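You operate a simulated robot arm through the tools that you are given. There is no shell and no other tool. Be economical: measure what you need, move in short steps, check, and stop when the job is done.

You run a simulated robot arm. Do the job below in one go: nothing can be reset, and whatever is moved stays where it is left.

TASK
Measure the ratio of fifth gear on the brown gearbox with its meter.
Fine: push the green sensor plug into its socket, switch the meter on, turn the hand wheel until a number shows; leave it showing.

Only the result counts: the job must be done as asked and must still hold three seconds after the hand-in. Knocking over, shifting, dropping, spilling or breaking anything else fails it.

THE ROBOT
A 7-joint arm with a two-finger parallel gripper, fixed in place. Base frame: the origin is at the foot of the arm, x ahead of it, y to its left, z up; the work surface is at about z = 0.77. Units: m, degrees, N and s.
With the tool pointing down near the work surface it reaches from about 0.1 to 0.86 m from the base axis. Its first joint turns from -115.0 to 115.0 degrees. Payload 3.91 kg.
Tool frame: the origin (TCP) lies between the finger pads and is the grasp point; the fingertips stand 0.03 m ahead of it; z points along the fingers, y is the line along which they close. The gripper opens to 0.11 m. The fingers are 0.02 m wide and 0.01 m thick; the gripper's body (0.048 by 0.112 m) begins 0.055 m behind the TCP.
Orientation is that of the tool frame in the base frame, as a unit quaternion [x, y, z, w]. With the fingers straight down and closing along the base's y, the tool's x points along the base's -x, its y along +y and its z along -z.

THE INTERFACE
- The arm moves only by the tool arm_command. Its argument "commands" is a list of rows, each an object of numbers (a shift or turn left out is 0, a gripper value left out holds the last): "tx", "ty", "tz": the shift along the tool's x, y, z in m; "rx", "ry", "rz": the turn, a rotation vector about the tool's x, y, z in degrees; "grip": the closure, from 0 (fully open) to 1 (shut). In form: [{"tx": .., "ty": .., "tz": .., "rx": .., "ry": .., "rz": .., "grip": ..}, ...]. A call has 1 to 20 rows; each row shifts and turns the commanded pose from where the row before left it, along the tool's axes as they then stand. A row lasts 0.2 s, in which the tool goes at most 0.05 m and 8.6 degrees; a call with a longer step from one row to the next is refused whole, and so is a gripper value outside its range. A pose out of reach is approached as far as the arm can. The call stops where the force on the tool passes 90 N (or 10 N more than at its start, if that is more) or the arm is blocked; 0.2 s more then pass. Each finger travels about 0.153 m/s and halts on what it meets, pressing with about 33 N; the grip force reading is that of the motor and also rises with nothing between the fingers. The clock runs only during rows and for 0.2 s after the last one: add rows that do not move to give the fingers time. The reply holds the time, the measured pose of the TCP, the force on the tool along the base axes, the opening and the grip force, in the units named above and with some noise, with the torque about the TCP (base axes, N m) and any sound that the robot's microphone picked up.
- Cameras (640 x 400 px; columns grow to the right, rows downward): "scene" is fixed at [0.2193, -0.5016, 1.6401]; the picture's right is [0.71, -0.70, 0.00], its down [-0.30, -0.30, -0.90] and it looks along [0.64, 0.64, -0.43] (base axes); focal length 326 px, centre (320, 200). "wrist" rides on the gripper at [0.072, 0.017, -0.103] in the tool frame; the picture's right is [-0.23, 0.97, 0.00], its down [-0.76, -0.18, -0.62] and it looks along [-0.61, -0.14, 0.78] (tool axes); focal length 222 px, centre (320, 200). There is no depth. A picture from a camera that has moved, and an enlarged one, comes with that camera's place and axes in the base frame and with its lens.
- get_image(camera): a new picture of that camera. The clock stands still meanwhile.
- move_column(by): slides the trunk up (or, below 0, down) by that many m; the arm rides with it, the base frame stays. It gives what a move gives, with no picture.
- close_up(camera, box): a new picture of the part [left, top, right, bottom] of that camera's present view, enlarged. The clock stands still meanwhile.
- hand_in(): hands the job in; it is judged then, once.

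Go step by step. Nothing tells you positions but the pictures and the camera data: compare them with the known pose of the tool, close in by small moves and look again before you grip or let go. The budget is 120 turns and 64 pictures, counting those below and the enlarged ones. Unless the task says otherwise, let go and move clear before handing in, and close with one line.

The tools are called after "Emit:" as name(argument=value, ...) on one line, values as JSON. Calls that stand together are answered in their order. arm_command: Moves the arm, as the interface text tells. Its arguments: {"type":"object","properties":{"commands":{"type":"array","items":{"type":"object","properties":{"tx":{"type":"number"},"ty":{"type":"number"},"tz":{"type":"number"},"rx":{"type":"number"},"ry":{"type":"number"},"rz":{"type":"number"},"grip":{"type":"number"}}}}},"required":["commands"]} The other tools are called the same way: move_column (by) slides the trunk up or down; get_image (camera) takes a picture; close_up (camera, box) takes an enlarged picture of a part of a camera's view; hand_in () hands the job in.

At the start:

```text
clock: 0.0
tcp_pos: [0.5516, 0.0643, 1.5244]
orientation: [0.0, 1.0, 0.0, 0.0]
contact_force: [0.8, 0.2, -0.7]
moment: [-0.01, 0.03, -0.01]
grip_width: 0.1101
grasp_force: 0.1
trunk travel left (down, up): [-0.9, 0.09]
```

scene: 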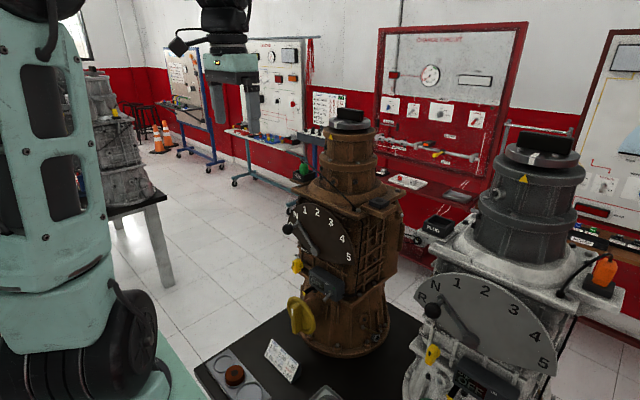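
wrist: 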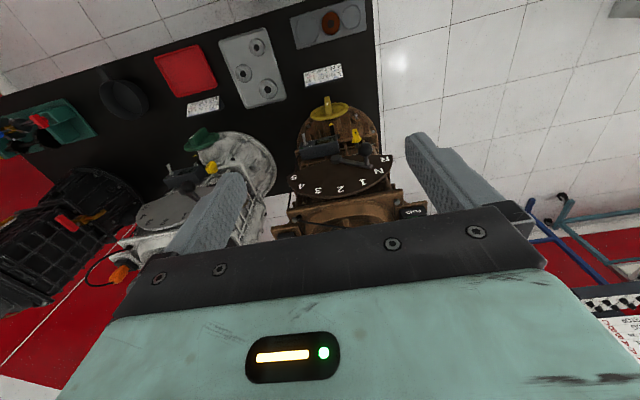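

I see a brown gearbox ahead of the arm with a gear dial (R N 1-5), a lever, a yellow hand wheel, a meter and a green plug behind. I'll take enlarged views first.

Emit:
close_up(camera="scene", box=[260, 90, 420, 190])

Emit:
close_up(camera="scene", box=[180, 190, 420, 400])

Emit:
close_up(camera="wrist", box=[260, 0, 420, 240])

```text
4.00 times, centred on (340, 140) of scene
camera zoom: at [0.2193, -0.5016, 1.6401], right [0.71, -0.7, 0.0], down [-0.3, -0.3, -0.9], along [0.64, 0.64, -0.43], focal length 1306 px, centre (240, 440)
```

zoom: 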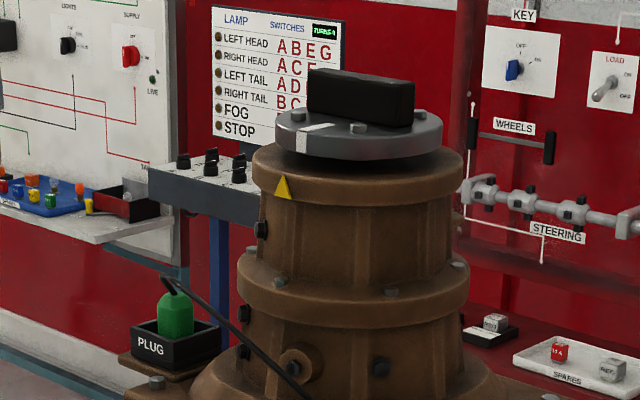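

```text
1.90 times, centred on (300, 295) of scene
camera zoom: at [0.2193, -0.5016, 1.6401], right [0.71, -0.7, 0.0], down [-0.3, -0.3, -0.9], along [0.64, 0.64, -0.43], focal length 622 px, centre (358, 19)
```

zoom: 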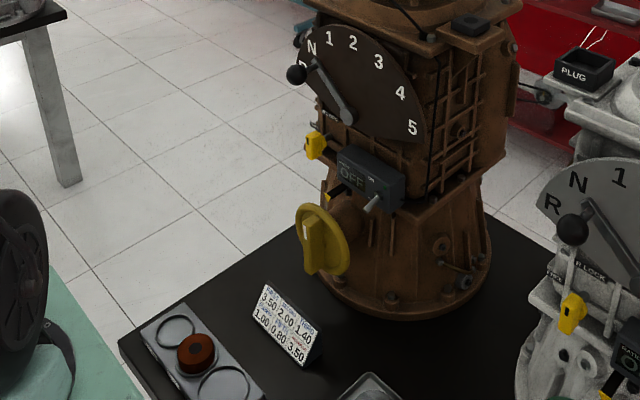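

```text
1.67 times, centred on (340, 120) of wrist
camera zoom: at [0.4807, 0.08, 1.6279], right [0.23, 0.97, 0.0], down [0.76, -0.18, 0.62], along [0.61, -0.14, -0.78], focal length 370 px, centre (287, 333)
```

zoom: 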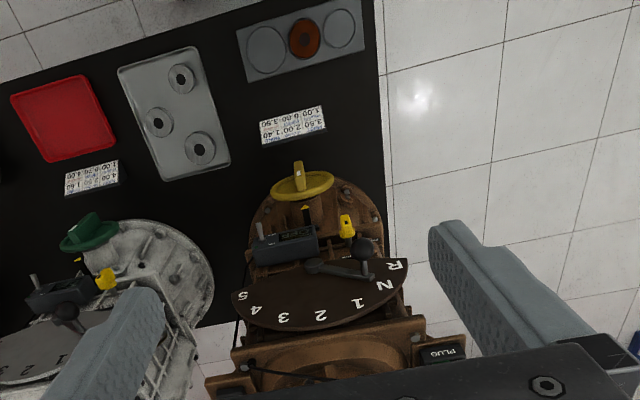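

The dial pivot comes out near (0.76, 0.06, 1.11) and the plug holder near (0.86, 0.21, 1.25). I'll bring the wrist camera back and lower, so it looks horizontally at the gearbox front.

Emit:
arm_command(commands=[{"tx": 0.04}, {"tx": 0.04}, {"tx": 0.04}, {"tx": 0.03, "tz": 0.03}, {"tz": 0.04}, {"tz": 0.04}, {"tz": 0.04}, {"tz": 0.04}, {"ry": -8}, {"ry": -8}, {"ry": -8}, {"ry": -8}, {"ry": -8}])

Emit:
get_image(camera="wrist")

Emit:
get_image(camera="scene")

```text
clock: 2.8
tcp_pos: [0.4082, 0.0843, 1.3538]
orientation: [0.001, 0.939, -0.001, 0.343]
contact_force: [-0.4, -0.2, 0.3]
moment: [0.03, 0.03, 0.02]
grip_width: 0.11
grasp_force: 0.1
out of reach, approached as far as the arm can: row 12, 13
trunk travel left (down, up): [-0.9, 0.09]
```

```text
58 pictures are left
camera wrist: at [0.2873, 0.1, 1.3867], right [0.17, 0.97, 0.15], down [0.18, -0.18, 0.97], along [0.97, -0.14, -0.21], focal length 222 px, centre (320, 200)
```

wrist: 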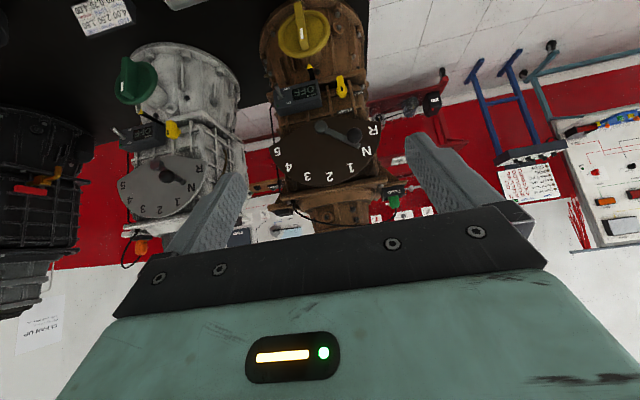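

```text
57 pictures are left
```

scene: 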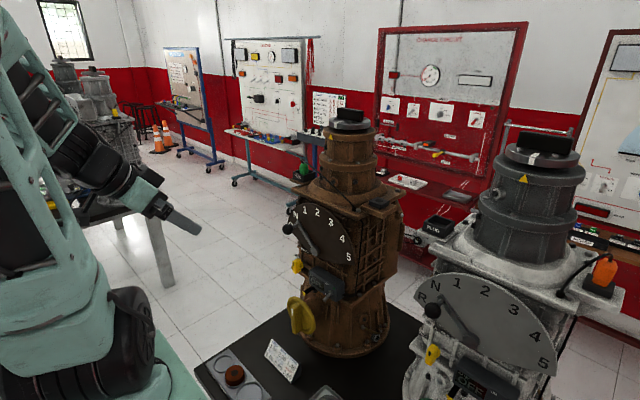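

The arm is near its folded limit, but the view works (upside down). I'll enlarge it.

Emit:
close_up(camera="wrist", box=[240, 0, 440, 125])

Emit:
close_up(camera="wrist", box=[240, 110, 440, 235])

Emit:
close_up(camera="scene", box=[265, 190, 425, 290])

```text
3.20 times, centred on (340, 62) of wrist
camera zoom: at [0.2873, 0.1, 1.3867], right [0.17, 0.97, 0.15], down [0.18, -0.18, 0.97], along [0.97, -0.14, -0.21], focal length 711 px, centre (256, 640)
```

zoom: 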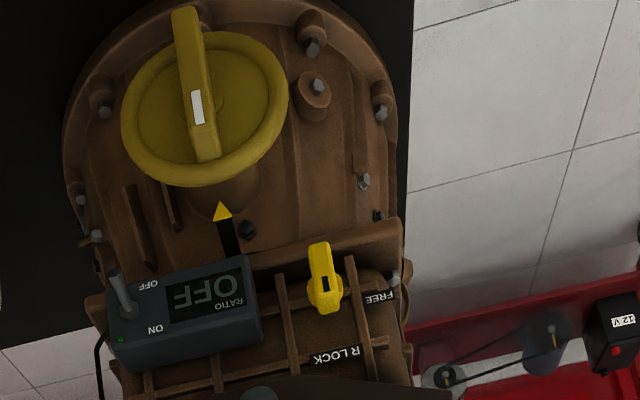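

```text
3.20 times, centred on (340, 172) of wrist
camera zoom: at [0.2873, 0.1, 1.3867], right [0.17, 0.97, 0.15], down [0.18, -0.18, 0.97], along [0.97, -0.14, -0.21], focal length 711 px, centre (256, 288)
```

zoom: 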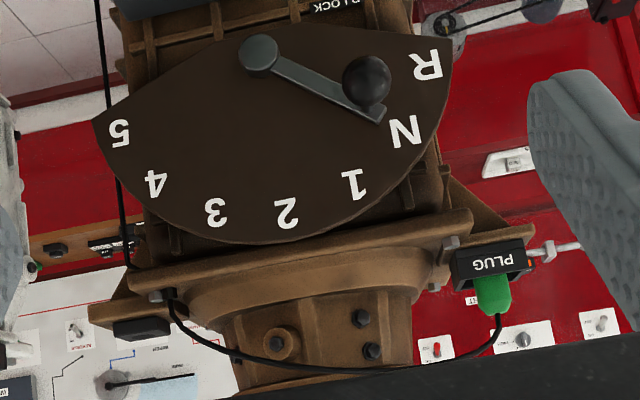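

```text
4.00 times, centred on (345, 240) of scene
camera zoom: at [0.2193, -0.5016, 1.6401], right [0.71, -0.7, 0.0], down [-0.3, -0.3, -0.9], along [0.64, 0.64, -0.43], focal length 1306 px, centre (220, 40)
```

zoom: 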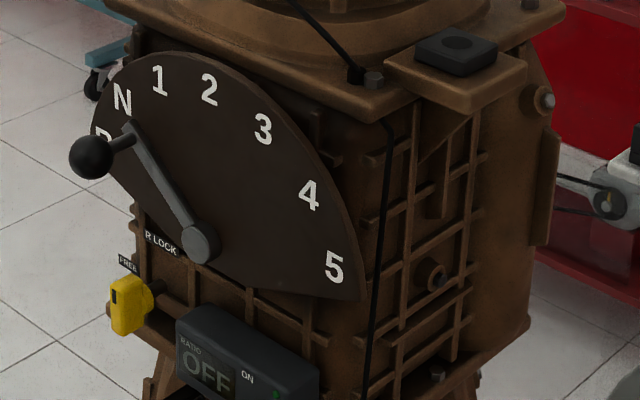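

Findings: lever stands at N (about 40° above +y) and 5 lies at about 165°; lever knob at about (0.72, 0.13, 1.17), pivot (0.76, 0.06, 1.11). The socket is the black block on the right bracket, about (0.85, -0.08, 1.28). First job is the lever: I'll close the fingers partly and go near the knob.

Emit:
arm_command(commands=[{"tx": -0.0235, "ty": 0.0108, "tz": 0.0384, "grip": 0.5}, {"tx": -0.0235, "ty": 0.0108, "tz": 0.0384}, {"tx": -0.0235, "ty": 0.0108, "tz": 0.0384}, {"tx": -0.0235, "ty": 0.0108, "tz": 0.0384}, {"tx": -0.0235, "ty": 0.0108, "tz": 0.0384}, {"tx": -0.0235, "ty": 0.0108, "tz": 0.0384}, {}])

Emit:
get_image(camera="wrist")

Emit:
get_image(camera="scene")

```text
clock: 4.4
tcp_pos: [0.6646, 0.1492, 1.263]
orientation: [0.0, 0.94, 0.0, 0.342]
contact_force: [-0.4, -0.1, 0.6]
moment: [-0.03, -0.05, -0.01]
grip_width: 0.0552
grasp_force: 0.0
trunk travel left (down, up): [-0.9, 0.09]
```

```text
53 pictures are left
camera wrist: at [0.5436, 0.1648, 1.2966], right [0.17, 0.97, 0.15], down [0.18, -0.18, 0.97], along [0.97, -0.14, -0.21], focal length 222 px, centre (320, 200)
```

wrist: 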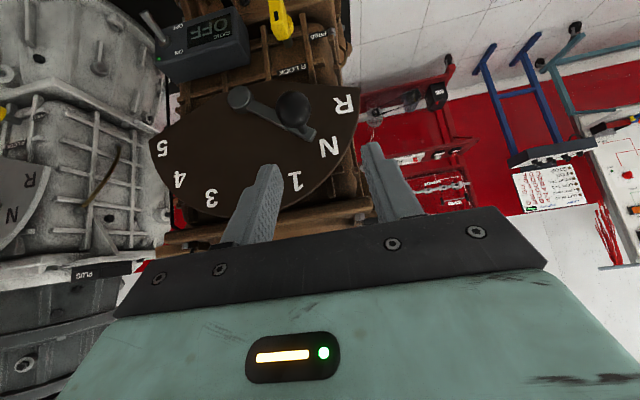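

```text
52 pictures are left
```

scene: 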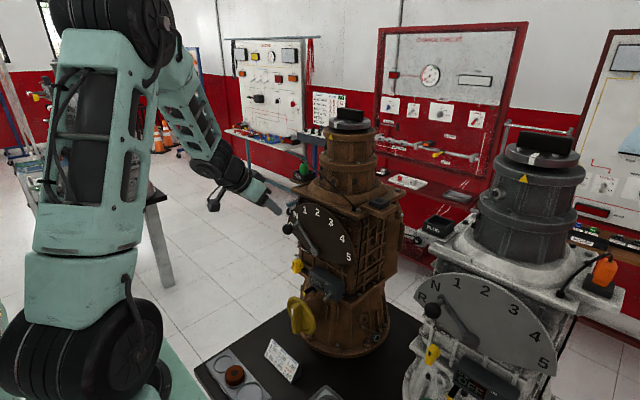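

The estimate agrees with the new view: knob at (0.72, 0.128, 1.171). I'll go in and grip it.

Emit:
arm_command(commands=[{"tx": 0.0152, "ty": -0.021}, {"tz": 0.035}, {"tz": 0.036}, {"tz": 0.036}, {}])

Emit:
close_up(camera="wrist", box=[200, 80, 440, 230])

Emit:
close_up(camera="scene", box=[225, 170, 385, 270])

```text
clock: 5.6
tcp_pos: [0.7225, 0.1283, 1.1747]
orientation: [0.0, 0.94, 0.0, 0.342]
contact_force: [0.1, 0.0, 0.0]
moment: [0.0, -0.03, 0.01]
grip_width: 0.0552
grasp_force: 0.0
trunk travel left (down, up): [-0.9, 0.09]
```

```text
2.67 times, centred on (320, 155) of wrist
camera zoom: at [0.6013, 0.144, 1.2073], right [0.17, 0.97, 0.15], down [0.18, -0.18, 0.97], along [0.97, -0.14, -0.21], focal length 592 px, centre (320, 320)
```

zoom: 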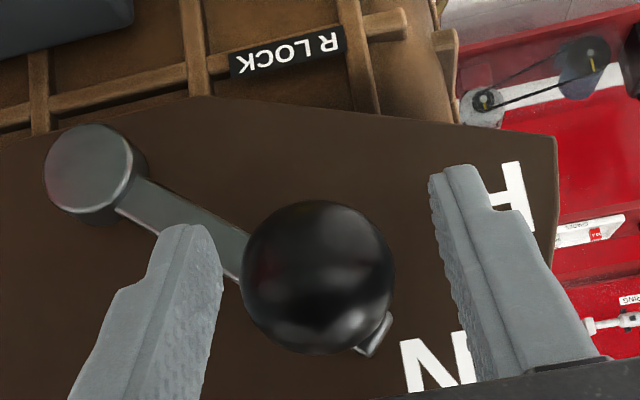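

```text
4.00 times, centred on (305, 220) of scene
camera zoom: at [0.2193, -0.5016, 1.6401], right [0.71, -0.7, 0.0], down [-0.3, -0.3, -0.9], along [0.64, 0.64, -0.43], focal length 1306 px, centre (380, 120)
```

zoom: 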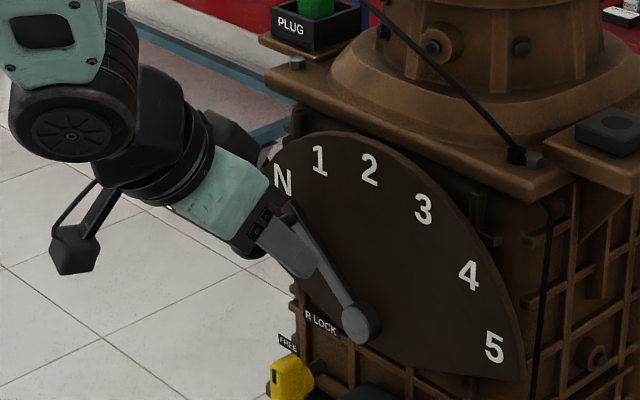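

The ball sits between the fingers. I'll grip it and sweep the first part of the arc.

Emit:
arm_command(commands=[{"grip": 0.9}, {"grip": 0.9}, {}, {"tx": -0.0062, "ty": -0.0092, "tz": -0.0074}, {"tx": -0.0052, "ty": -0.0104, "tz": -0.0062}, {"tx": -0.0042, "ty": -0.0116, "tz": -0.0051}])

Emit:
close_up(camera="wrist", box=[200, 80, 440, 230])

```text
clock: 7.0
tcp_pos: [0.7216, 0.0964, 1.1999]
orientation: [-0.001, 0.94, 0.0, 0.342]
contact_force: [-1.2, 9.5, 4.5]
moment: [0.24, 0.06, -0.3]
grip_width: 0.0315
grasp_force: 44.7
trunk travel left (down, up): [-0.9, 0.09]
```

```text
2.67 times, centred on (320, 155) of wrist
camera zoom: at [0.6011, 0.1128, 1.233], right [0.17, 0.97, 0.15], down [0.18, -0.18, 0.97], along [0.97, -0.14, -0.21], focal length 592 px, centre (320, 320)
```

zoom: 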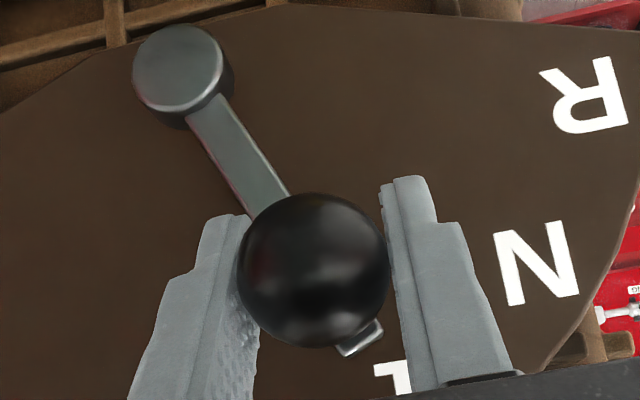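

The lever follows. I'll continue the arc toward 5.

Emit:
arm_command(commands=[{"tx": -0.003, "ty": -0.0123, "tz": -0.0036}, {"tx": -0.0019, "ty": -0.013, "tz": -0.0023}, {"tx": -0.0006, "ty": -0.0133, "tz": -0.0008}, {"tx": 0.0006, "ty": -0.0131, "tz": 0.0007}, {"tx": 0.0018, "ty": -0.013, "tz": 0.0021}, {"tx": 0.003, "ty": -0.0124, "tz": 0.0036}, {"tx": 0.0042, "ty": -0.0116, "tz": 0.005}])

Emit:
close_up(camera="wrist", box=[200, 80, 440, 230])

```text
clock: 8.6
tcp_pos: [0.7197, 0.0089, 1.1947]
orientation: [-0.001, 0.94, 0.0, 0.341]
contact_force: [3.3, 3.3, 0.2]
moment: [0.27, 1.01, 0.19]
grip_width: 0.0315
grasp_force: 45.2
trunk travel left (down, up): [-0.9, 0.09]
```

```text
2.67 times, centred on (320, 155) of wrist
camera zoom: at [0.5999, 0.0237, 1.2273], right [0.17, 0.97, 0.14], down [0.18, -0.18, 0.97], along [0.97, -0.14, -0.21], focal length 592 px, centre (320, 320)
```

zoom: 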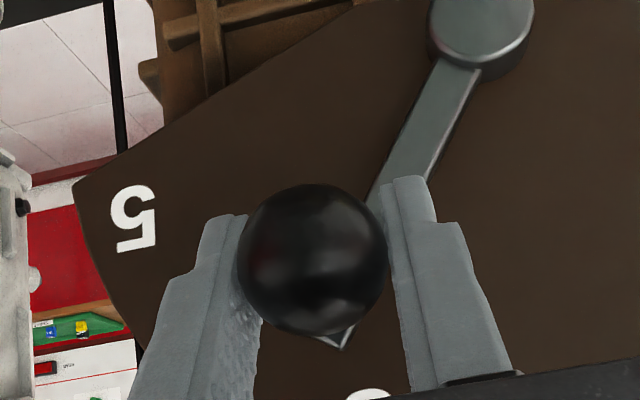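

Lever is at about 122°, as planned. I'll finish the arc, backing off very slightly in x.

Emit:
arm_command(commands=[{"tx": 0.0064, "ty": -0.0106, "tz": 0.0052}, {"tx": 0.0072, "ty": -0.0092, "tz": 0.0062}, {"tx": 0.0069, "ty": -0.0078, "tz": 0.0083}, {"tx": 0.0075, "ty": -0.0061, "tz": 0.009}, {"tx": 0.008, "ty": -0.0044, "tz": 0.0096}, {}])

Emit:
close_up(camera="wrist", box=[200, 80, 440, 230])

```text
clock: 10.0
tcp_pos: [0.7186, -0.0277, 1.1432]
orientation: [-0.002, 0.939, 0.001, 0.344]
contact_force: [-2.3, 11.5, 24.1]
moment: [0.08, 0.97, 0.09]
grip_width: 0.0313
grasp_force: 45.3
trunk travel left (down, up): [-0.9, 0.09]
```

```text
2.67 times, centred on (320, 155) of wrist
camera zoom: at [0.5979, -0.0117, 1.176], right [0.17, 0.97, 0.15], down [0.18, -0.18, 0.97], along [0.97, -0.14, -0.21], focal length 592 px, centre (320, 320)
```

zoom: 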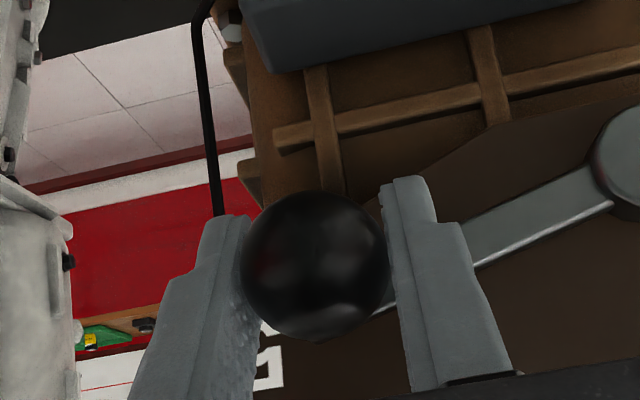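

The lever is at about 162°, with resistance like an end stop. I'll release, back off and look.

Emit:
arm_command(commands=[{"grip": 0.5}, {"grip": 0.4}, {}, {"tz": -0.04}, {"tz": -0.04}, {"tz": -0.03}, {}])

Emit:
get_image(camera="wrist")

Emit:
close_up(camera="scene", box=[265, 190, 425, 290])

```text
clock: 11.6
tcp_pos: [0.6475, -0.029, 1.2266]
orientation: [0.0, 0.94, 0.0, 0.342]
contact_force: [0.3, 0.4, 0.1]
moment: [0.0, -0.01, 0.02]
grip_width: 0.0661
grasp_force: 0.0
trunk travel left (down, up): [-0.9, 0.09]
```

```text
46 pictures are left
camera wrist: at [0.5269, -0.0128, 1.2593], right [0.17, 0.97, 0.15], down [0.18, -0.18, 0.97], along [0.97, -0.14, -0.21], focal length 222 px, centre (320, 200)
```

wrist: 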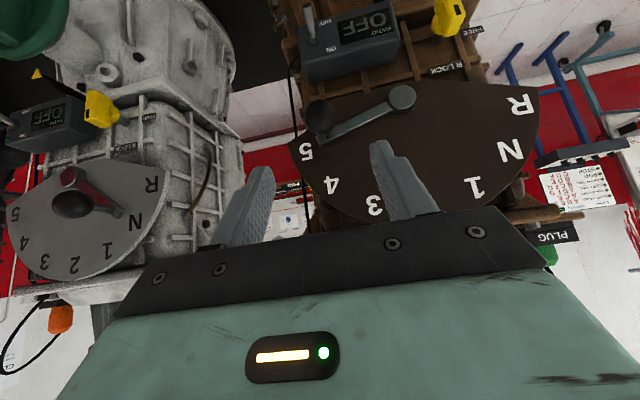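

```text
4.00 times, centred on (345, 240) of scene
camera zoom: at [0.2193, -0.5016, 1.6401], right [0.71, -0.7, 0.0], down [-0.3, -0.3, -0.9], along [0.64, 0.64, -0.43], focal length 1306 px, centre (220, 40)
```

zoom: 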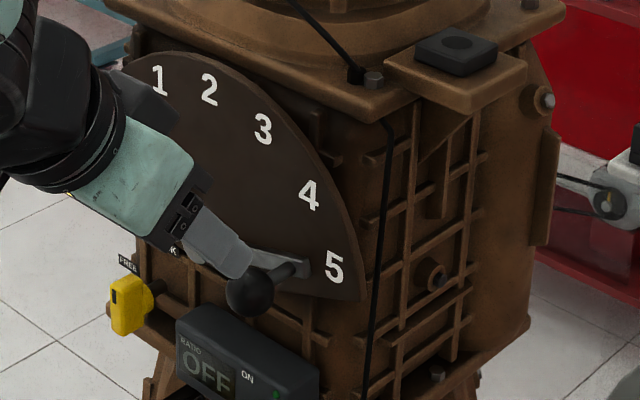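

The lever points at 5. Next is the plug: I'll raise the arm and pitch it down more, to look at plug and socket from above.

Emit:
arm_command(commands=[{"tx": -0.0112, "ty": 0.0233, "tz": -0.0341}, {"tx": -0.0112, "ty": 0.0233, "tz": -0.0341}, {"tx": -0.0112, "ty": 0.0233, "tz": -0.0341}, {"tx": -0.0112, "ty": 0.0233, "tz": -0.0341}, {"tx": -0.0112, "ty": 0.0233, "tz": -0.0341}, {"tx": -0.0112, "ty": 0.0233, "tz": -0.0341}, {"ry": 8}, {"ry": 8}, {}])

Emit:
get_image(camera="wrist")

```text
clock: 13.6
tcp_pos: [0.5678, 0.111, 1.425]
orientation: [-0.001, 0.978, 0.0, 0.207]
contact_force: [0.9, 0.5, 1.1]
moment: [-0.01, 0.05, 0.01]
grip_width: 0.066
grasp_force: 0.0
trunk travel left (down, up): [-0.9, 0.09]
```

```text
44 pictures are left
camera wrist: at [0.4606, 0.1257, 1.4912], right [0.21, 0.97, 0.09], down [0.44, -0.18, 0.88], along [0.87, -0.14, -0.47], focal length 222 px, centre (320, 200)
```

wrist: 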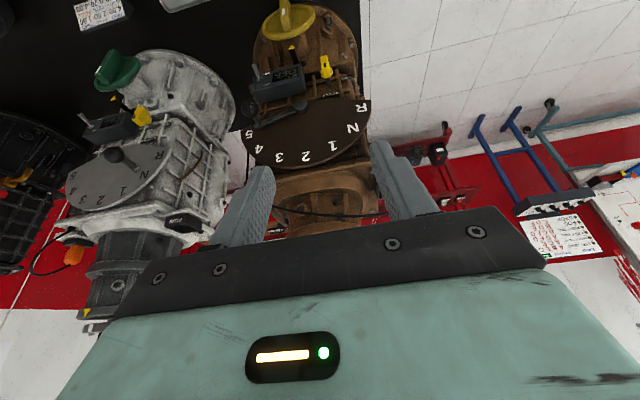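

In this posture the gripper hides what lies beyond. I'll try turning the hand 180° about its axis so the camera rides on top.

Emit:
arm_command(commands=[{"rz": 8.5}, {"rz": 8.5}, {"rz": 8.5}, {"rz": 8.5}, {"rz": 8.5}, {"rz": 8.5}, {"rz": 8.5}, {"rz": 8.5}, {"rz": 8.5}, {"rz": 8.5}, {"rz": 8.5}, {"rz": 8.5}, {"rz": 8.5}, {"rz": 8.5}, {"rz": 8.5}, {"rz": 8.5}, {"rz": 8.5}, {"rz": 8.5}, {"rz": 8.5}, {"rz": 8.5}])

```text
clock: 17.8
tcp_pos: [0.6185, 0.028, 1.4161]
orientation: [0.974, 0.092, 0.207, 0.01]
contact_force: [0.3, 0.5, 0.8]
moment: [-0.01, -0.01, 0.0]
grip_width: 0.0658
grasp_force: 0.1
out of reach, approached as far as the arm can: row 18, 19, 20
trunk travel left (down, up): [-0.9, 0.09]
```

The flip nearly completed. I'll finish it and raise the pitch while moving a bit outward.

Emit:
arm_command(commands=[{"rz": 5}, {"rz": 5}, {"ry": 8}, {"ry": 8}, {"ry": 8}, {"ry": 6}, {}])

Emit:
get_image(camera="wrist")

Emit:
get_image(camera="scene")

```text
clock: 19.4
tcp_pos: [0.6361, -0.0215, 1.4044]
orientation: [0.891, 0.0, 0.454, 0.0]
contact_force: [0.1, 0.1, 0.0]
moment: [0.0, -0.03, 0.0]
grip_width: 0.0661
grasp_force: 0.1
out of reach, approached as far as the arm can: row 1, 2, 3
trunk travel left (down, up): [-0.9, 0.09]
```

```text
43 pictures are left
camera wrist: at [0.5963, -0.0387, 1.5242], right [-0.13, -0.97, -0.18], down [-0.95, 0.18, -0.25], along [0.28, 0.14, -0.95], focal length 222 px, centre (320, 200)
```

wrist: 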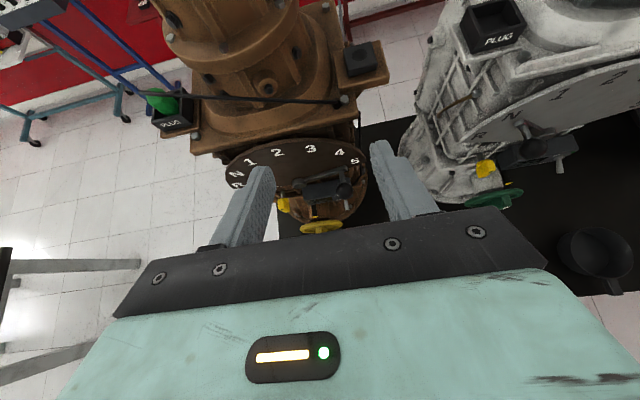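

```text
42 pictures are left
```

scene: 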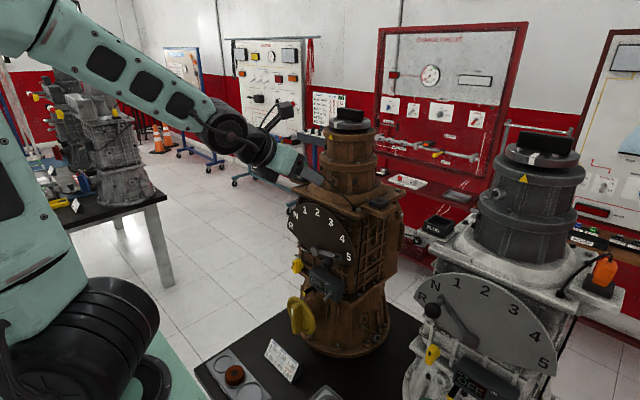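

Excellent: camera now rides on top and shows plug, socket and neck. I'll enlarge both.

Emit:
close_up(camera="wrist", box=[130, 70, 230, 150])

Emit:
close_up(camera="wrist", box=[310, 20, 410, 100])

Emit:
close_up(camera="scene", box=[280, 150, 420, 220])

```text
5.00 times, centred on (180, 110) of wrist
camera zoom: at [0.5963, -0.0387, 1.5242], right [-0.13, -0.97, -0.18], down [-0.95, 0.18, -0.25], along [0.28, 0.14, -0.95], focal length 1111 px, centre (1020, 650)
```

zoom: 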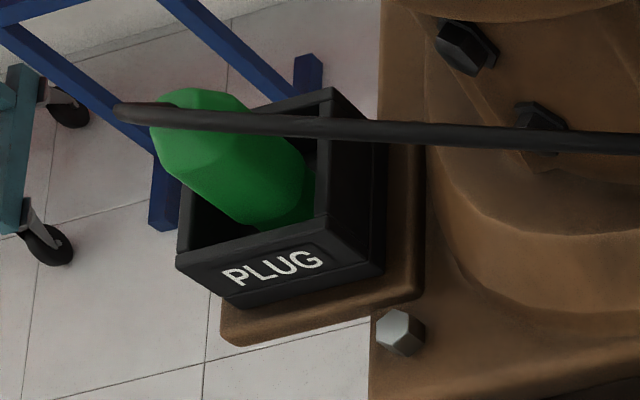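

```text
5.00 times, centred on (360, 60) of wrist
camera zoom: at [0.5963, -0.0387, 1.5242], right [-0.13, -0.97, -0.18], down [-0.95, 0.18, -0.25], along [0.28, 0.14, -0.95], focal length 1111 px, centre (120, 900)
```

zoom: 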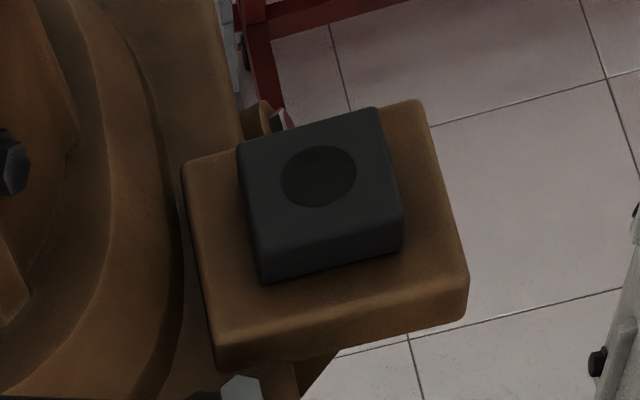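

```text
4.57 times, centred on (350, 185) of scene
camera zoom: at [0.2193, -0.5016, 1.6401], right [0.71, -0.7, 0.0], down [-0.3, -0.3, -0.9], along [0.64, 0.64, -0.43], focal length 1493 px, centre (183, 269)
```

zoom: 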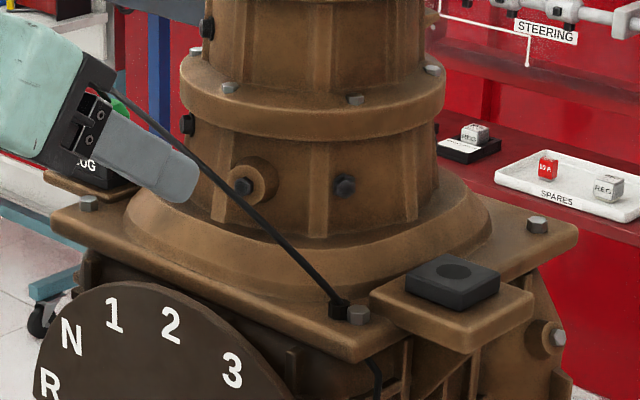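

Estimates: socket hole centre (0.844, -0.082, top 1.289); plug (0.843, 0.199), protruding from the holder rim (about 1.295) up to about 1.322. I'll level the hand and move in front of the plug.

Emit:
arm_command(commands=[{"ry": 8, "ty": -0.03, "grip": 0.6}, {"ry": 8, "ty": -0.03}, {"ry": 8, "ty": -0.03}, {"ry": 8, "ty": -0.03}, {"ry": 4, "ty": -0.03}, {"ty": -0.035, "tx": -0.02}, {"ty": -0.0355, "tx": -0.02}, {"tx": -0.026, "tz": 0.025}, {"tx": -0.026, "tz": 0.025}, {}])

Emit:
get_image(camera="wrist")

```text
clock: 21.6
tcp_pos: [0.6871, 0.2017, 1.3118]
orientation: [0.707, 0.0, 0.707, 0.0]
contact_force: [-0.2, 0.1, -0.2]
moment: [-0.01, -0.03, -0.03]
grip_width: 0.0439
grasp_force: 0.0
trunk travel left (down, up): [-0.9, 0.09]
```

```text
38 pictures are left
camera wrist: at [0.5846, 0.1833, 1.3842], right [0.0, -0.97, -0.23], down [-0.62, 0.18, -0.76], along [0.78, 0.14, -0.61], focal length 222 px, centre (320, 200)
```

wrist: 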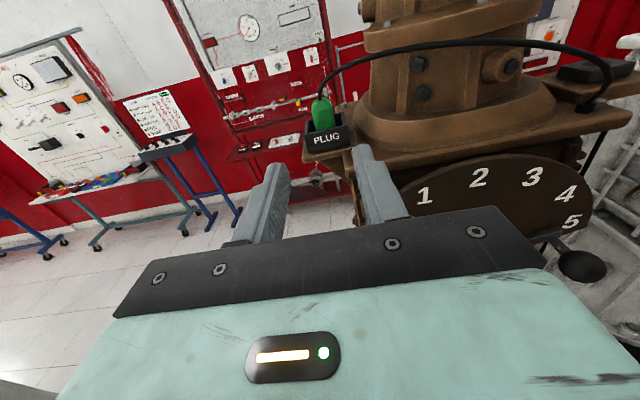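

Emit:
close_up(camera="wrist", box=[280, 70, 400, 145])

Emit:
close_up(camera="scene", box=[250, 140, 350, 200])

```text
5.33 times, centred on (340, 108) of wrist
camera zoom: at [0.5846, 0.1833, 1.3842], right [0.0, -0.97, -0.23], down [-0.62, 0.18, -0.76], along [0.78, 0.14, -0.61], focal length 1185 px, centre (213, 693)
```

zoom: 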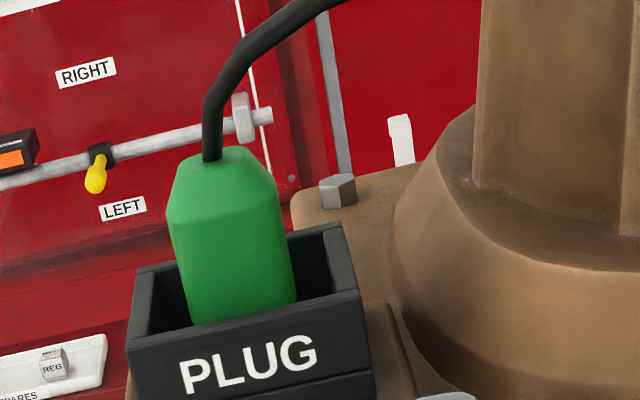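

```text
6.40 times, centred on (300, 170) of scene
camera zoom: at [0.2193, -0.5016, 1.6401], right [0.71, -0.7, 0.0], down [-0.3, -0.3, -0.9], along [0.64, 0.64, -0.43], focal length 2090 px, centre (448, 392)
```

zoom: 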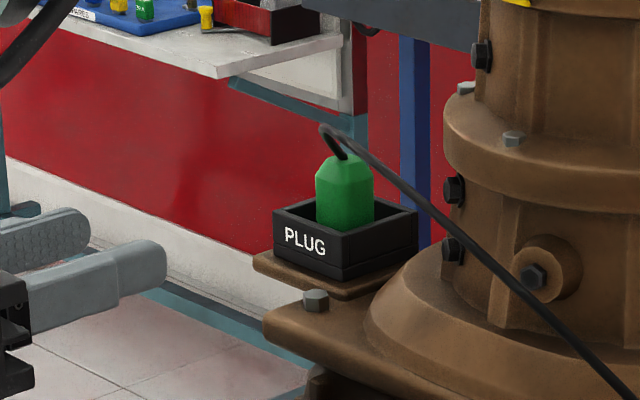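

Plug refined to (0.844, 0.1975), straight-sided between z 1.294 and 1.310. I'll bring the fingers around it at z≈1.307.

Emit:
arm_command(commands=[{"tx": -0.0043, "ty": 0.0042}, {"tz": 0.04}, {"tz": 0.04}, {"tz": 0.035}, {"tz": 0.03}, {}])

Emit:
close_up(camera="wrist", box=[220, 100, 420, 225])

Emit:
close_up(camera="scene", box=[250, 140, 350, 200])

```text
clock: 23.0
tcp_pos: [0.8357, 0.1973, 1.3079]
orientation: [0.707, 0.0, 0.707, 0.0]
contact_force: [0.0, 0.4, -0.3]
moment: [0.03, -0.02, 0.0]
grip_width: 0.044
grasp_force: 0.2
trunk travel left (down, up): [-0.9, 0.09]
```

```text
3.20 times, centred on (320, 162) of wrist
camera zoom: at [0.7329, 0.1793, 1.381], right [0.0, -0.97, -0.23], down [-0.62, 0.18, -0.76], along [0.78, 0.14, -0.61], focal length 711 px, centre (320, 320)
```

zoom: 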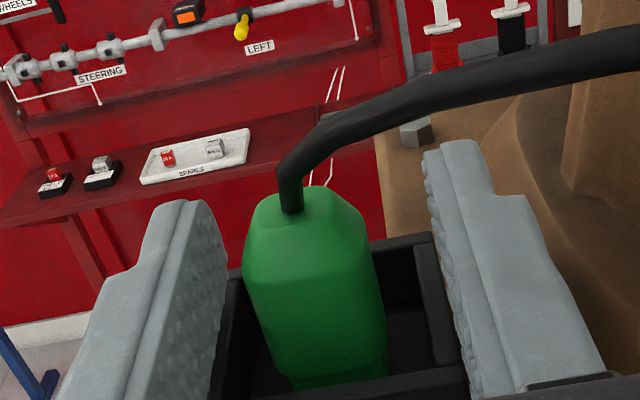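

```text
6.40 times, centred on (300, 170) of scene
camera zoom: at [0.2193, -0.5016, 1.6401], right [0.71, -0.7, 0.0], down [-0.3, -0.3, -0.9], along [0.64, 0.64, -0.43], focal length 2090 px, centre (448, 392)
```

zoom: 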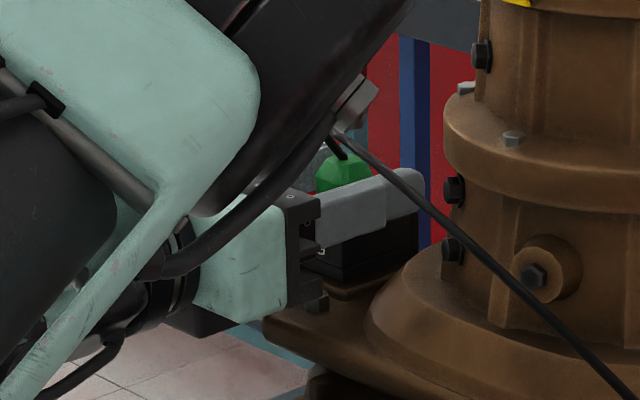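

Fingers straddle the plug with no contact. I'll grip and lift slowly.

Emit:
arm_command(commands=[{"grip": 0.95}, {"grip": 0.95}, {}, {"tx": 0.01}, {"tx": 0.02}, {"tx": 0.025}, {"tx": 0.025}, {}])

Emit:
get_image(camera="wrist")

Emit:
close_up(camera="scene", box=[250, 120, 350, 200])

```text
clock: 24.8
tcp_pos: [0.83, 0.1971, 1.3885]
orientation: [0.708, 0.0, 0.707, 0.0]
contact_force: [-0.7, -0.1, 0.0]
moment: [0.01, 0.0, 0.01]
grip_width: 0.0226
grasp_force: 32.5
trunk travel left (down, up): [-0.9, 0.09]
```

```text
33 pictures are left
camera wrist: at [0.728, 0.1797, 1.4601], right [0.0, -0.97, -0.23], down [-0.62, 0.18, -0.76], along [0.78, 0.14, -0.61], focal length 222 px, centre (320, 200)
```

wrist: 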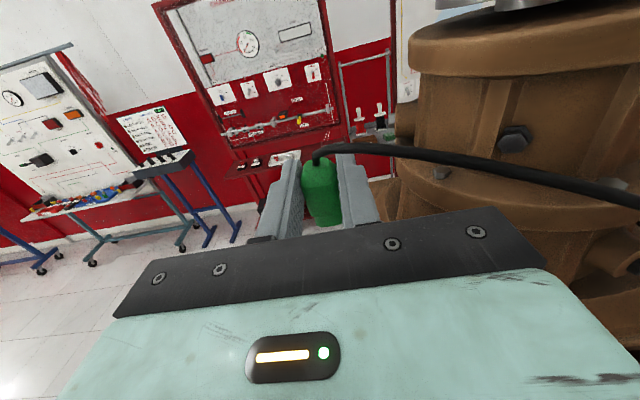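

```text
5.00 times, centred on (300, 160) of scene
camera zoom: at [0.2193, -0.5016, 1.6401], right [0.71, -0.7, 0.0], down [-0.3, -0.3, -0.9], along [0.64, 0.64, -0.43], focal length 1633 px, centre (420, 400)
```

zoom: 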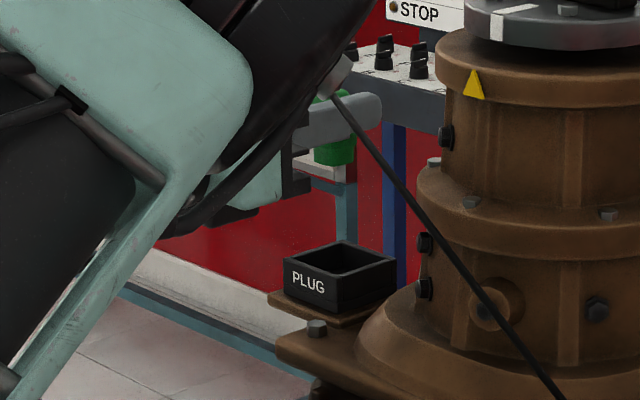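

The plug is out. I'll draw back, cross in front of the neck and stop short of the socket.

Emit:
arm_command(commands=[{"tz": -0.035}, {"tz": -0.035}, {"tz": -0.035}, {"tz": -0.03}, {"ty": 0.04}, {"ty": 0.04}, {"ty": 0.04}, {"ty": 0.04}, {"ty": 0.04}, {"ty": 0.04}, {"ty": 0.039}, {}])

Emit:
get_image(camera="wrist")

Emit:
get_image(camera="scene")

```text
clock: 27.4
tcp_pos: [0.6994, -0.0819, 1.3849]
orientation: [0.707, 0.0, 0.707, 0.0]
contact_force: [-0.3, -0.2, 0.4]
moment: [0.02, 0.02, -0.01]
grip_width: 0.0225
grasp_force: 32.7
trunk travel left (down, up): [-0.9, 0.09]
```

```text
31 pictures are left
camera wrist: at [0.5969, -0.0996, 1.4576], right [0.0, -0.97, -0.23], down [-0.62, 0.18, -0.76], along [0.78, 0.14, -0.61], focal length 222 px, centre (320, 200)
```

wrist: 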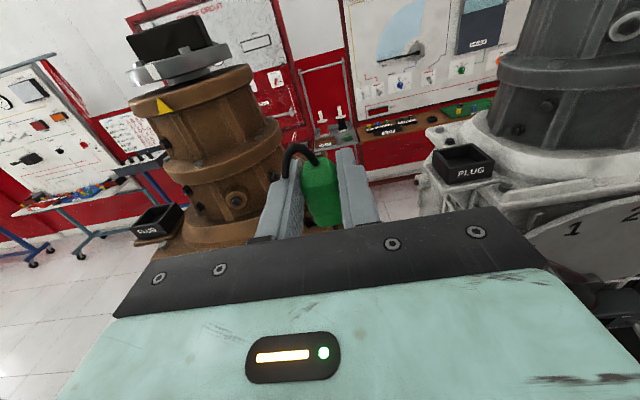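

```text
30 pictures are left
```

scene: 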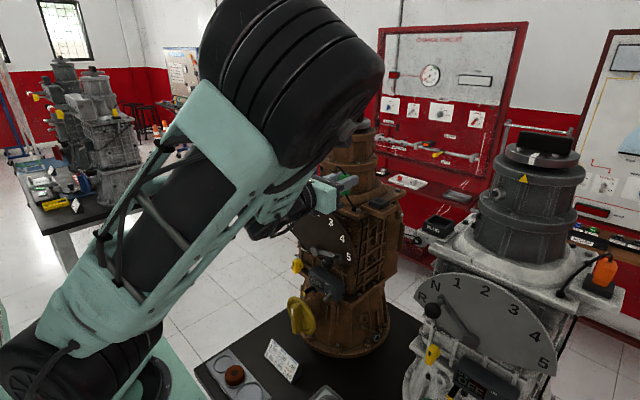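

Plug now faces the socket side. I'll check how the plug hangs in the fingers before moving forward.

Emit:
close_up(camera="scene", box=[300, 150, 420, 225])

Emit:
close_up(camera="wrist", box=[240, 110, 400, 210])

```text
5.33 times, centred on (360, 188) of scene
camera zoom: at [0.2193, -0.5016, 1.6401], right [0.71, -0.7, 0.0], down [-0.3, -0.3, -0.9], along [0.64, 0.64, -0.43], focal length 1742 px, centre (107, 267)
```

zoom: 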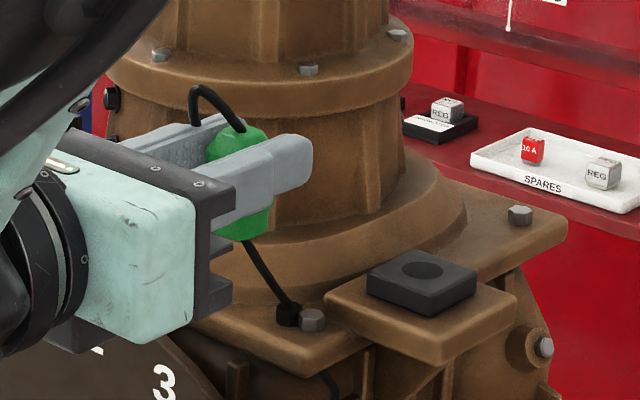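

```text
4.00 times, centred on (320, 160) of wrist
camera zoom: at [0.5969, -0.0996, 1.4576], right [0.0, -0.97, -0.23], down [-0.62, 0.18, -0.76], along [0.78, 0.14, -0.61], focal length 888 px, centre (320, 360)
```

zoom: 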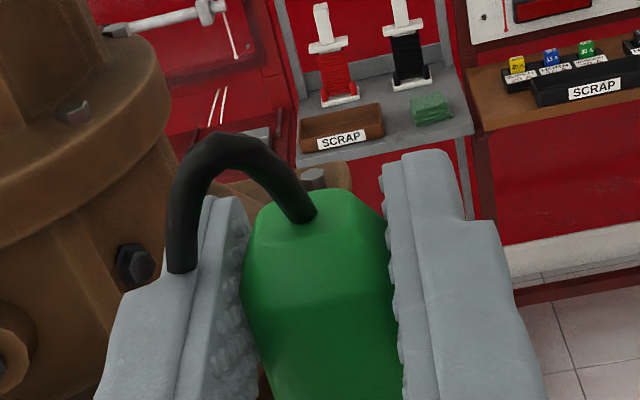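

Plug centre is 8 mm ahead of the TCP, about 1–2 mm to the right. I'll advance above the socket, staying 4–5 cm high.

Emit:
arm_command(commands=[{"tz": 0.035, "tx": -0.005}, {"tz": 0.035, "tx": -0.005}, {"tz": 0.035, "tx": -0.005}, {"tz": 0.0316, "tx": -0.005}, {}])

Emit:
close_up(camera="scene", box=[330, 150, 430, 220])

Emit:
close_up(camera="wrist", box=[240, 110, 400, 210])

```text
clock: 28.6
tcp_pos: [0.8339, -0.0818, 1.3651]
orientation: [0.707, 0.0, 0.707, 0.0]
contact_force: [-0.1, 0.0, -0.3]
moment: [0.01, -0.02, 0.0]
grip_width: 0.0226
grasp_force: 32.9
trunk travel left (down, up): [-0.9, 0.09]
```

```text
5.71 times, centred on (380, 185) of scene
camera zoom: at [0.2193, -0.5016, 1.6401], right [0.71, -0.7, 0.0], down [-0.3, -0.3, -0.9], along [0.64, 0.64, -0.43], focal length 1866 px, centre (-23, 286)
```

zoom: 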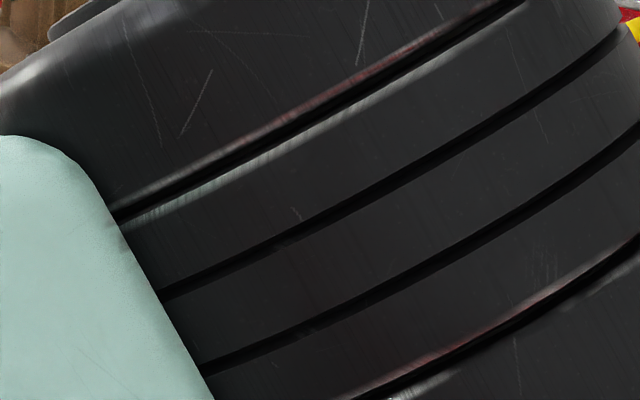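

```text
4.00 times, centred on (320, 160) of wrist
camera zoom: at [0.7323, -0.1004, 1.4382], right [0.0, -0.97, -0.23], down [-0.62, 0.18, -0.76], along [0.78, 0.14, -0.61], focal length 888 px, centre (320, 360)
```

zoom: 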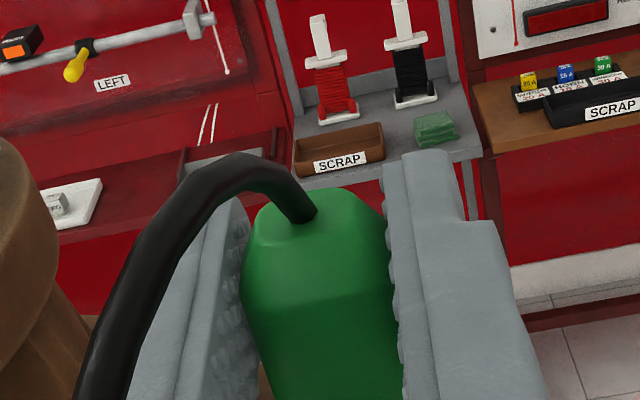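

The elbow blocks the fixed camera here. To check the socket position closely, I'll back off and step right, so the wrist camera sees the socket past the fingers.

Emit:
arm_command(commands=[{"tz": -0.04}, {"tz": -0.04}, {"tz": -0.04}, {"ty": 0.04}, {"ty": 0.04}, {}])

Emit:
get_image(camera="wrist")

```text
clock: 30.0
tcp_pos: [0.7124, -0.1621, 1.3667]
orientation: [0.707, 0.0, 0.707, 0.0]
contact_force: [0.4, 0.0, -0.6]
moment: [0.01, -0.01, 0.01]
grip_width: 0.0228
grasp_force: 32.9
trunk travel left (down, up): [-0.9, 0.09]
```

```text
25 pictures are left
camera wrist: at [0.6112, -0.1802, 1.4388], right [0.0, -0.97, -0.23], down [-0.62, 0.18, -0.76], along [0.78, 0.14, -0.61], focal length 222 px, centre (320, 200)
```

wrist: 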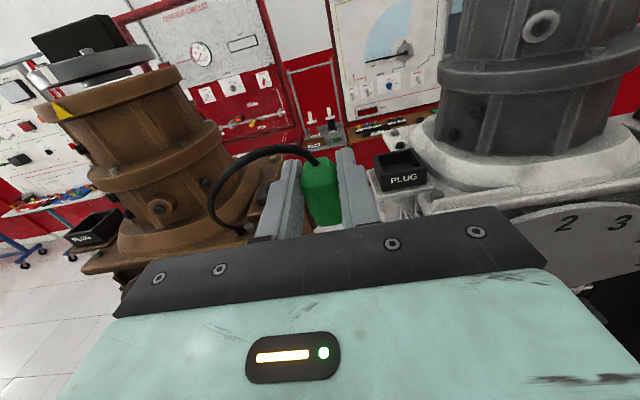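

Socket is still hidden behind the left finger. A bit further right and back.

Emit:
arm_command(commands=[{"tz": -0.04}, {"ty": 0.045}, {}])

Emit:
close_up(camera="wrist", box=[180, 140, 300, 215])

```text
clock: 30.8
tcp_pos: [0.7005, -0.2087, 1.3672]
orientation: [0.707, 0.0, 0.707, 0.0]
contact_force: [-0.7, -1.2, 0.5]
moment: [0.01, 0.02, 0.0]
grip_width: 0.0226
grasp_force: 33.2
out of reach, approached as far as the arm can: row 1
trunk travel left (down, up): [-0.9, 0.09]
```

```text
5.33 times, centred on (240, 178) of wrist
camera zoom: at [0.5973, -0.227, 1.4405], right [0.0, -0.97, -0.23], down [-0.62, 0.18, -0.76], along [0.78, 0.14, -0.61], focal length 1185 px, centre (747, 320)
```

zoom: 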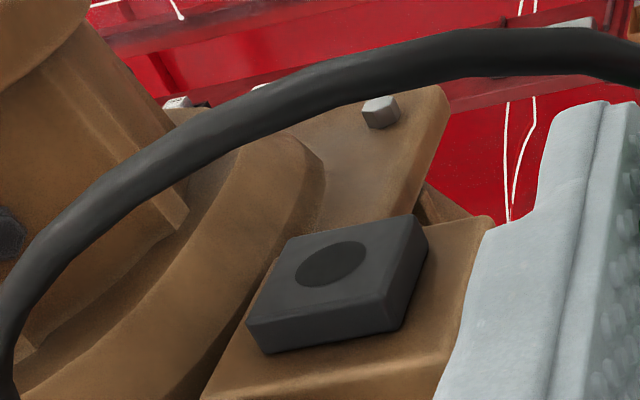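

The close look confirms the socket at (0.845, -0.082, 1.289). I'll return above it and descend to just above the hole.

Emit:
arm_command(commands=[{"ty": -0.043}, {"ty": -0.043}, {"ty": -0.0417}, {"tz": 0.035}, {"tz": 0.035}, {"tz": 0.035}, {"tz": 0.0315}, {"tx": -0.02}, {"tx": -0.015}, {}])

Emit:
close_up(camera="wrist", box=[240, 110, 400, 210])

```text
clock: 33.0
tcp_pos: [0.8445, -0.082, 1.3348]
orientation: [0.707, 0.0, 0.707, 0.0]
contact_force: [-0.9, 0.4, 0.2]
moment: [-0.01, -0.01, -0.02]
grip_width: 0.0227
grasp_force: 32.9
out of reach, approached as far as the arm can: row 2
trunk travel left (down, up): [-0.9, 0.09]
```

```text
4.00 times, centred on (320, 160) of wrist
camera zoom: at [0.7419, -0.0988, 1.4077], right [0.0, -0.97, -0.23], down [-0.62, 0.18, -0.76], along [0.78, 0.14, -0.61], focal length 888 px, centre (320, 360)
```

zoom: 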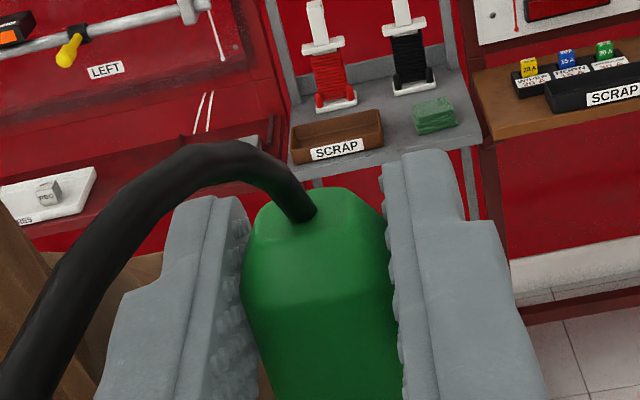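

I ended 7 mm too far ahead; correct that, then lower in small steps while watching the force.

Emit:
arm_command(commands=[{"tz": -0.0073, "ty": -0.0005}, {}, {"tx": -0.006}, {"tx": -0.005}, {"tx": -0.003}, {}])

```text
clock: 34.4
tcp_pos: [0.8345, -0.0823, 1.321]
orientation: [0.707, 0.0, 0.707, 0.0]
contact_force: [-0.1, 0.6, -1.2]
moment: [-0.03, -0.02, 0.02]
grip_width: 0.0224
grasp_force: 32.9
trunk travel left (down, up): [-0.9, 0.09]
```

Emit:
arm_command(commands=[{"tz": 0.0022}, {"tx": -0.003}, {"tx": -0.003}, {"tx": -0.003}, {}])

```text
clock: 35.6
tcp_pos: [0.8361, -0.0819, 1.3181]
orientation: [0.702, 0.0, 0.712, -0.001]
contact_force: [2.2, -1.5, 42.2]
moment: [-0.02, -0.5, -0.08]
grip_width: 0.0224
grasp_force: 33.3
trunk travel left (down, up): [-0.9, 0.09]
```

Contact at z 1.318, so the nose is on the rim. I'll lift slightly and look.

Emit:
arm_command(commands=[{"tx": 0.006}, {"tx": 0.004}, {}])

Emit:
get_image(camera="scene")

Emit:
get_image(camera="wrist")

```text
clock: 36.4
tcp_pos: [0.8384, -0.0811, 1.3182]
orientation: [0.709, 0.0, 0.705, 0.0]
contact_force: [-0.2, 0.8, -1.3]
moment: [0.0, 0.01, 0.03]
grip_width: 0.0225
grasp_force: 32.8
trunk travel left (down, up): [-0.9, 0.09]
```

```text
22 pictures are left
```

scene: 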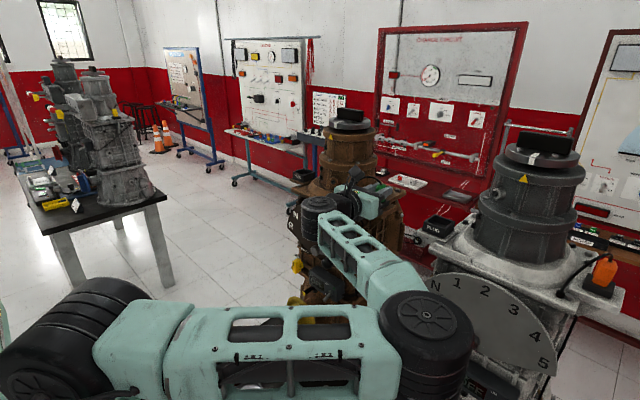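

```text
21 pictures are left
camera wrist: at [0.7359, -0.0988, 1.3919], right [0.0, -0.97, -0.23], down [-0.63, 0.18, -0.76], along [0.78, 0.14, -0.61], focal length 222 px, centre (320, 200)
```

wrist: 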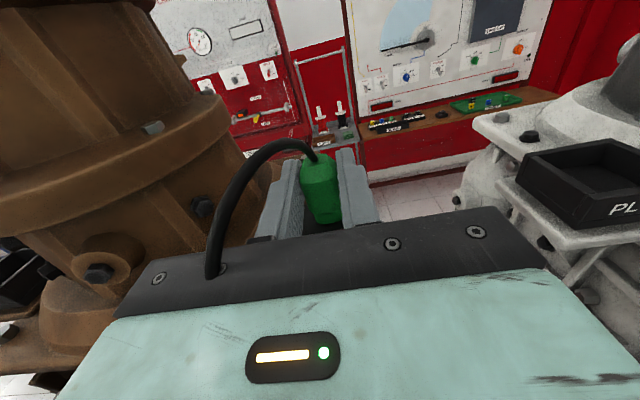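

The arm has settled in another elbow posture, and now the fixed camera can see the socket. I'll zoom in.

Emit:
close_up(camera="scene", box=[350, 160, 420, 210])

Emit:
close_up(camera="scene", box=[280, 200, 480, 400])

```text
8.00 times, centred on (385, 185) of scene
camera zoom: at [0.2193, -0.5016, 1.6401], right [0.71, -0.7, 0.0], down [-0.3, -0.3, -0.9], along [0.64, 0.64, -0.43], focal length 2612 px, centre (-200, 320)
```

zoom: 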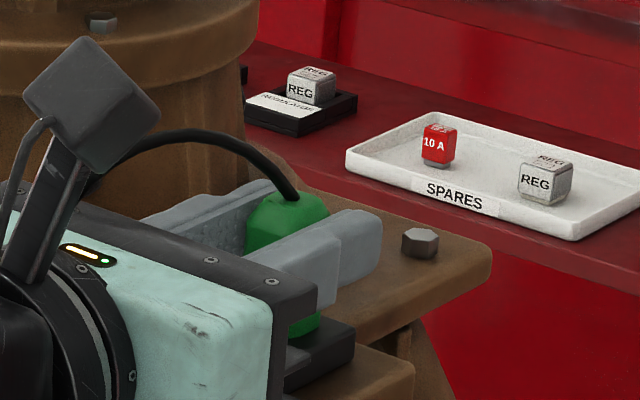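

```text
2.00 times, centred on (380, 300) of scene
camera zoom: at [0.2193, -0.5016, 1.6401], right [0.71, -0.7, 0.0], down [-0.3, -0.3, -0.9], along [0.64, 0.64, -0.43], focal length 653 px, centre (200, 0)
```

zoom: 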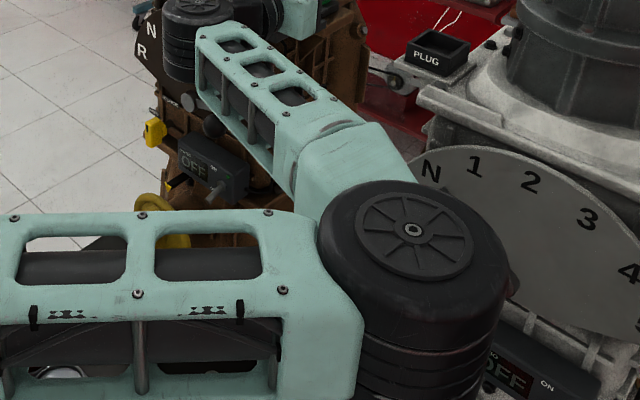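

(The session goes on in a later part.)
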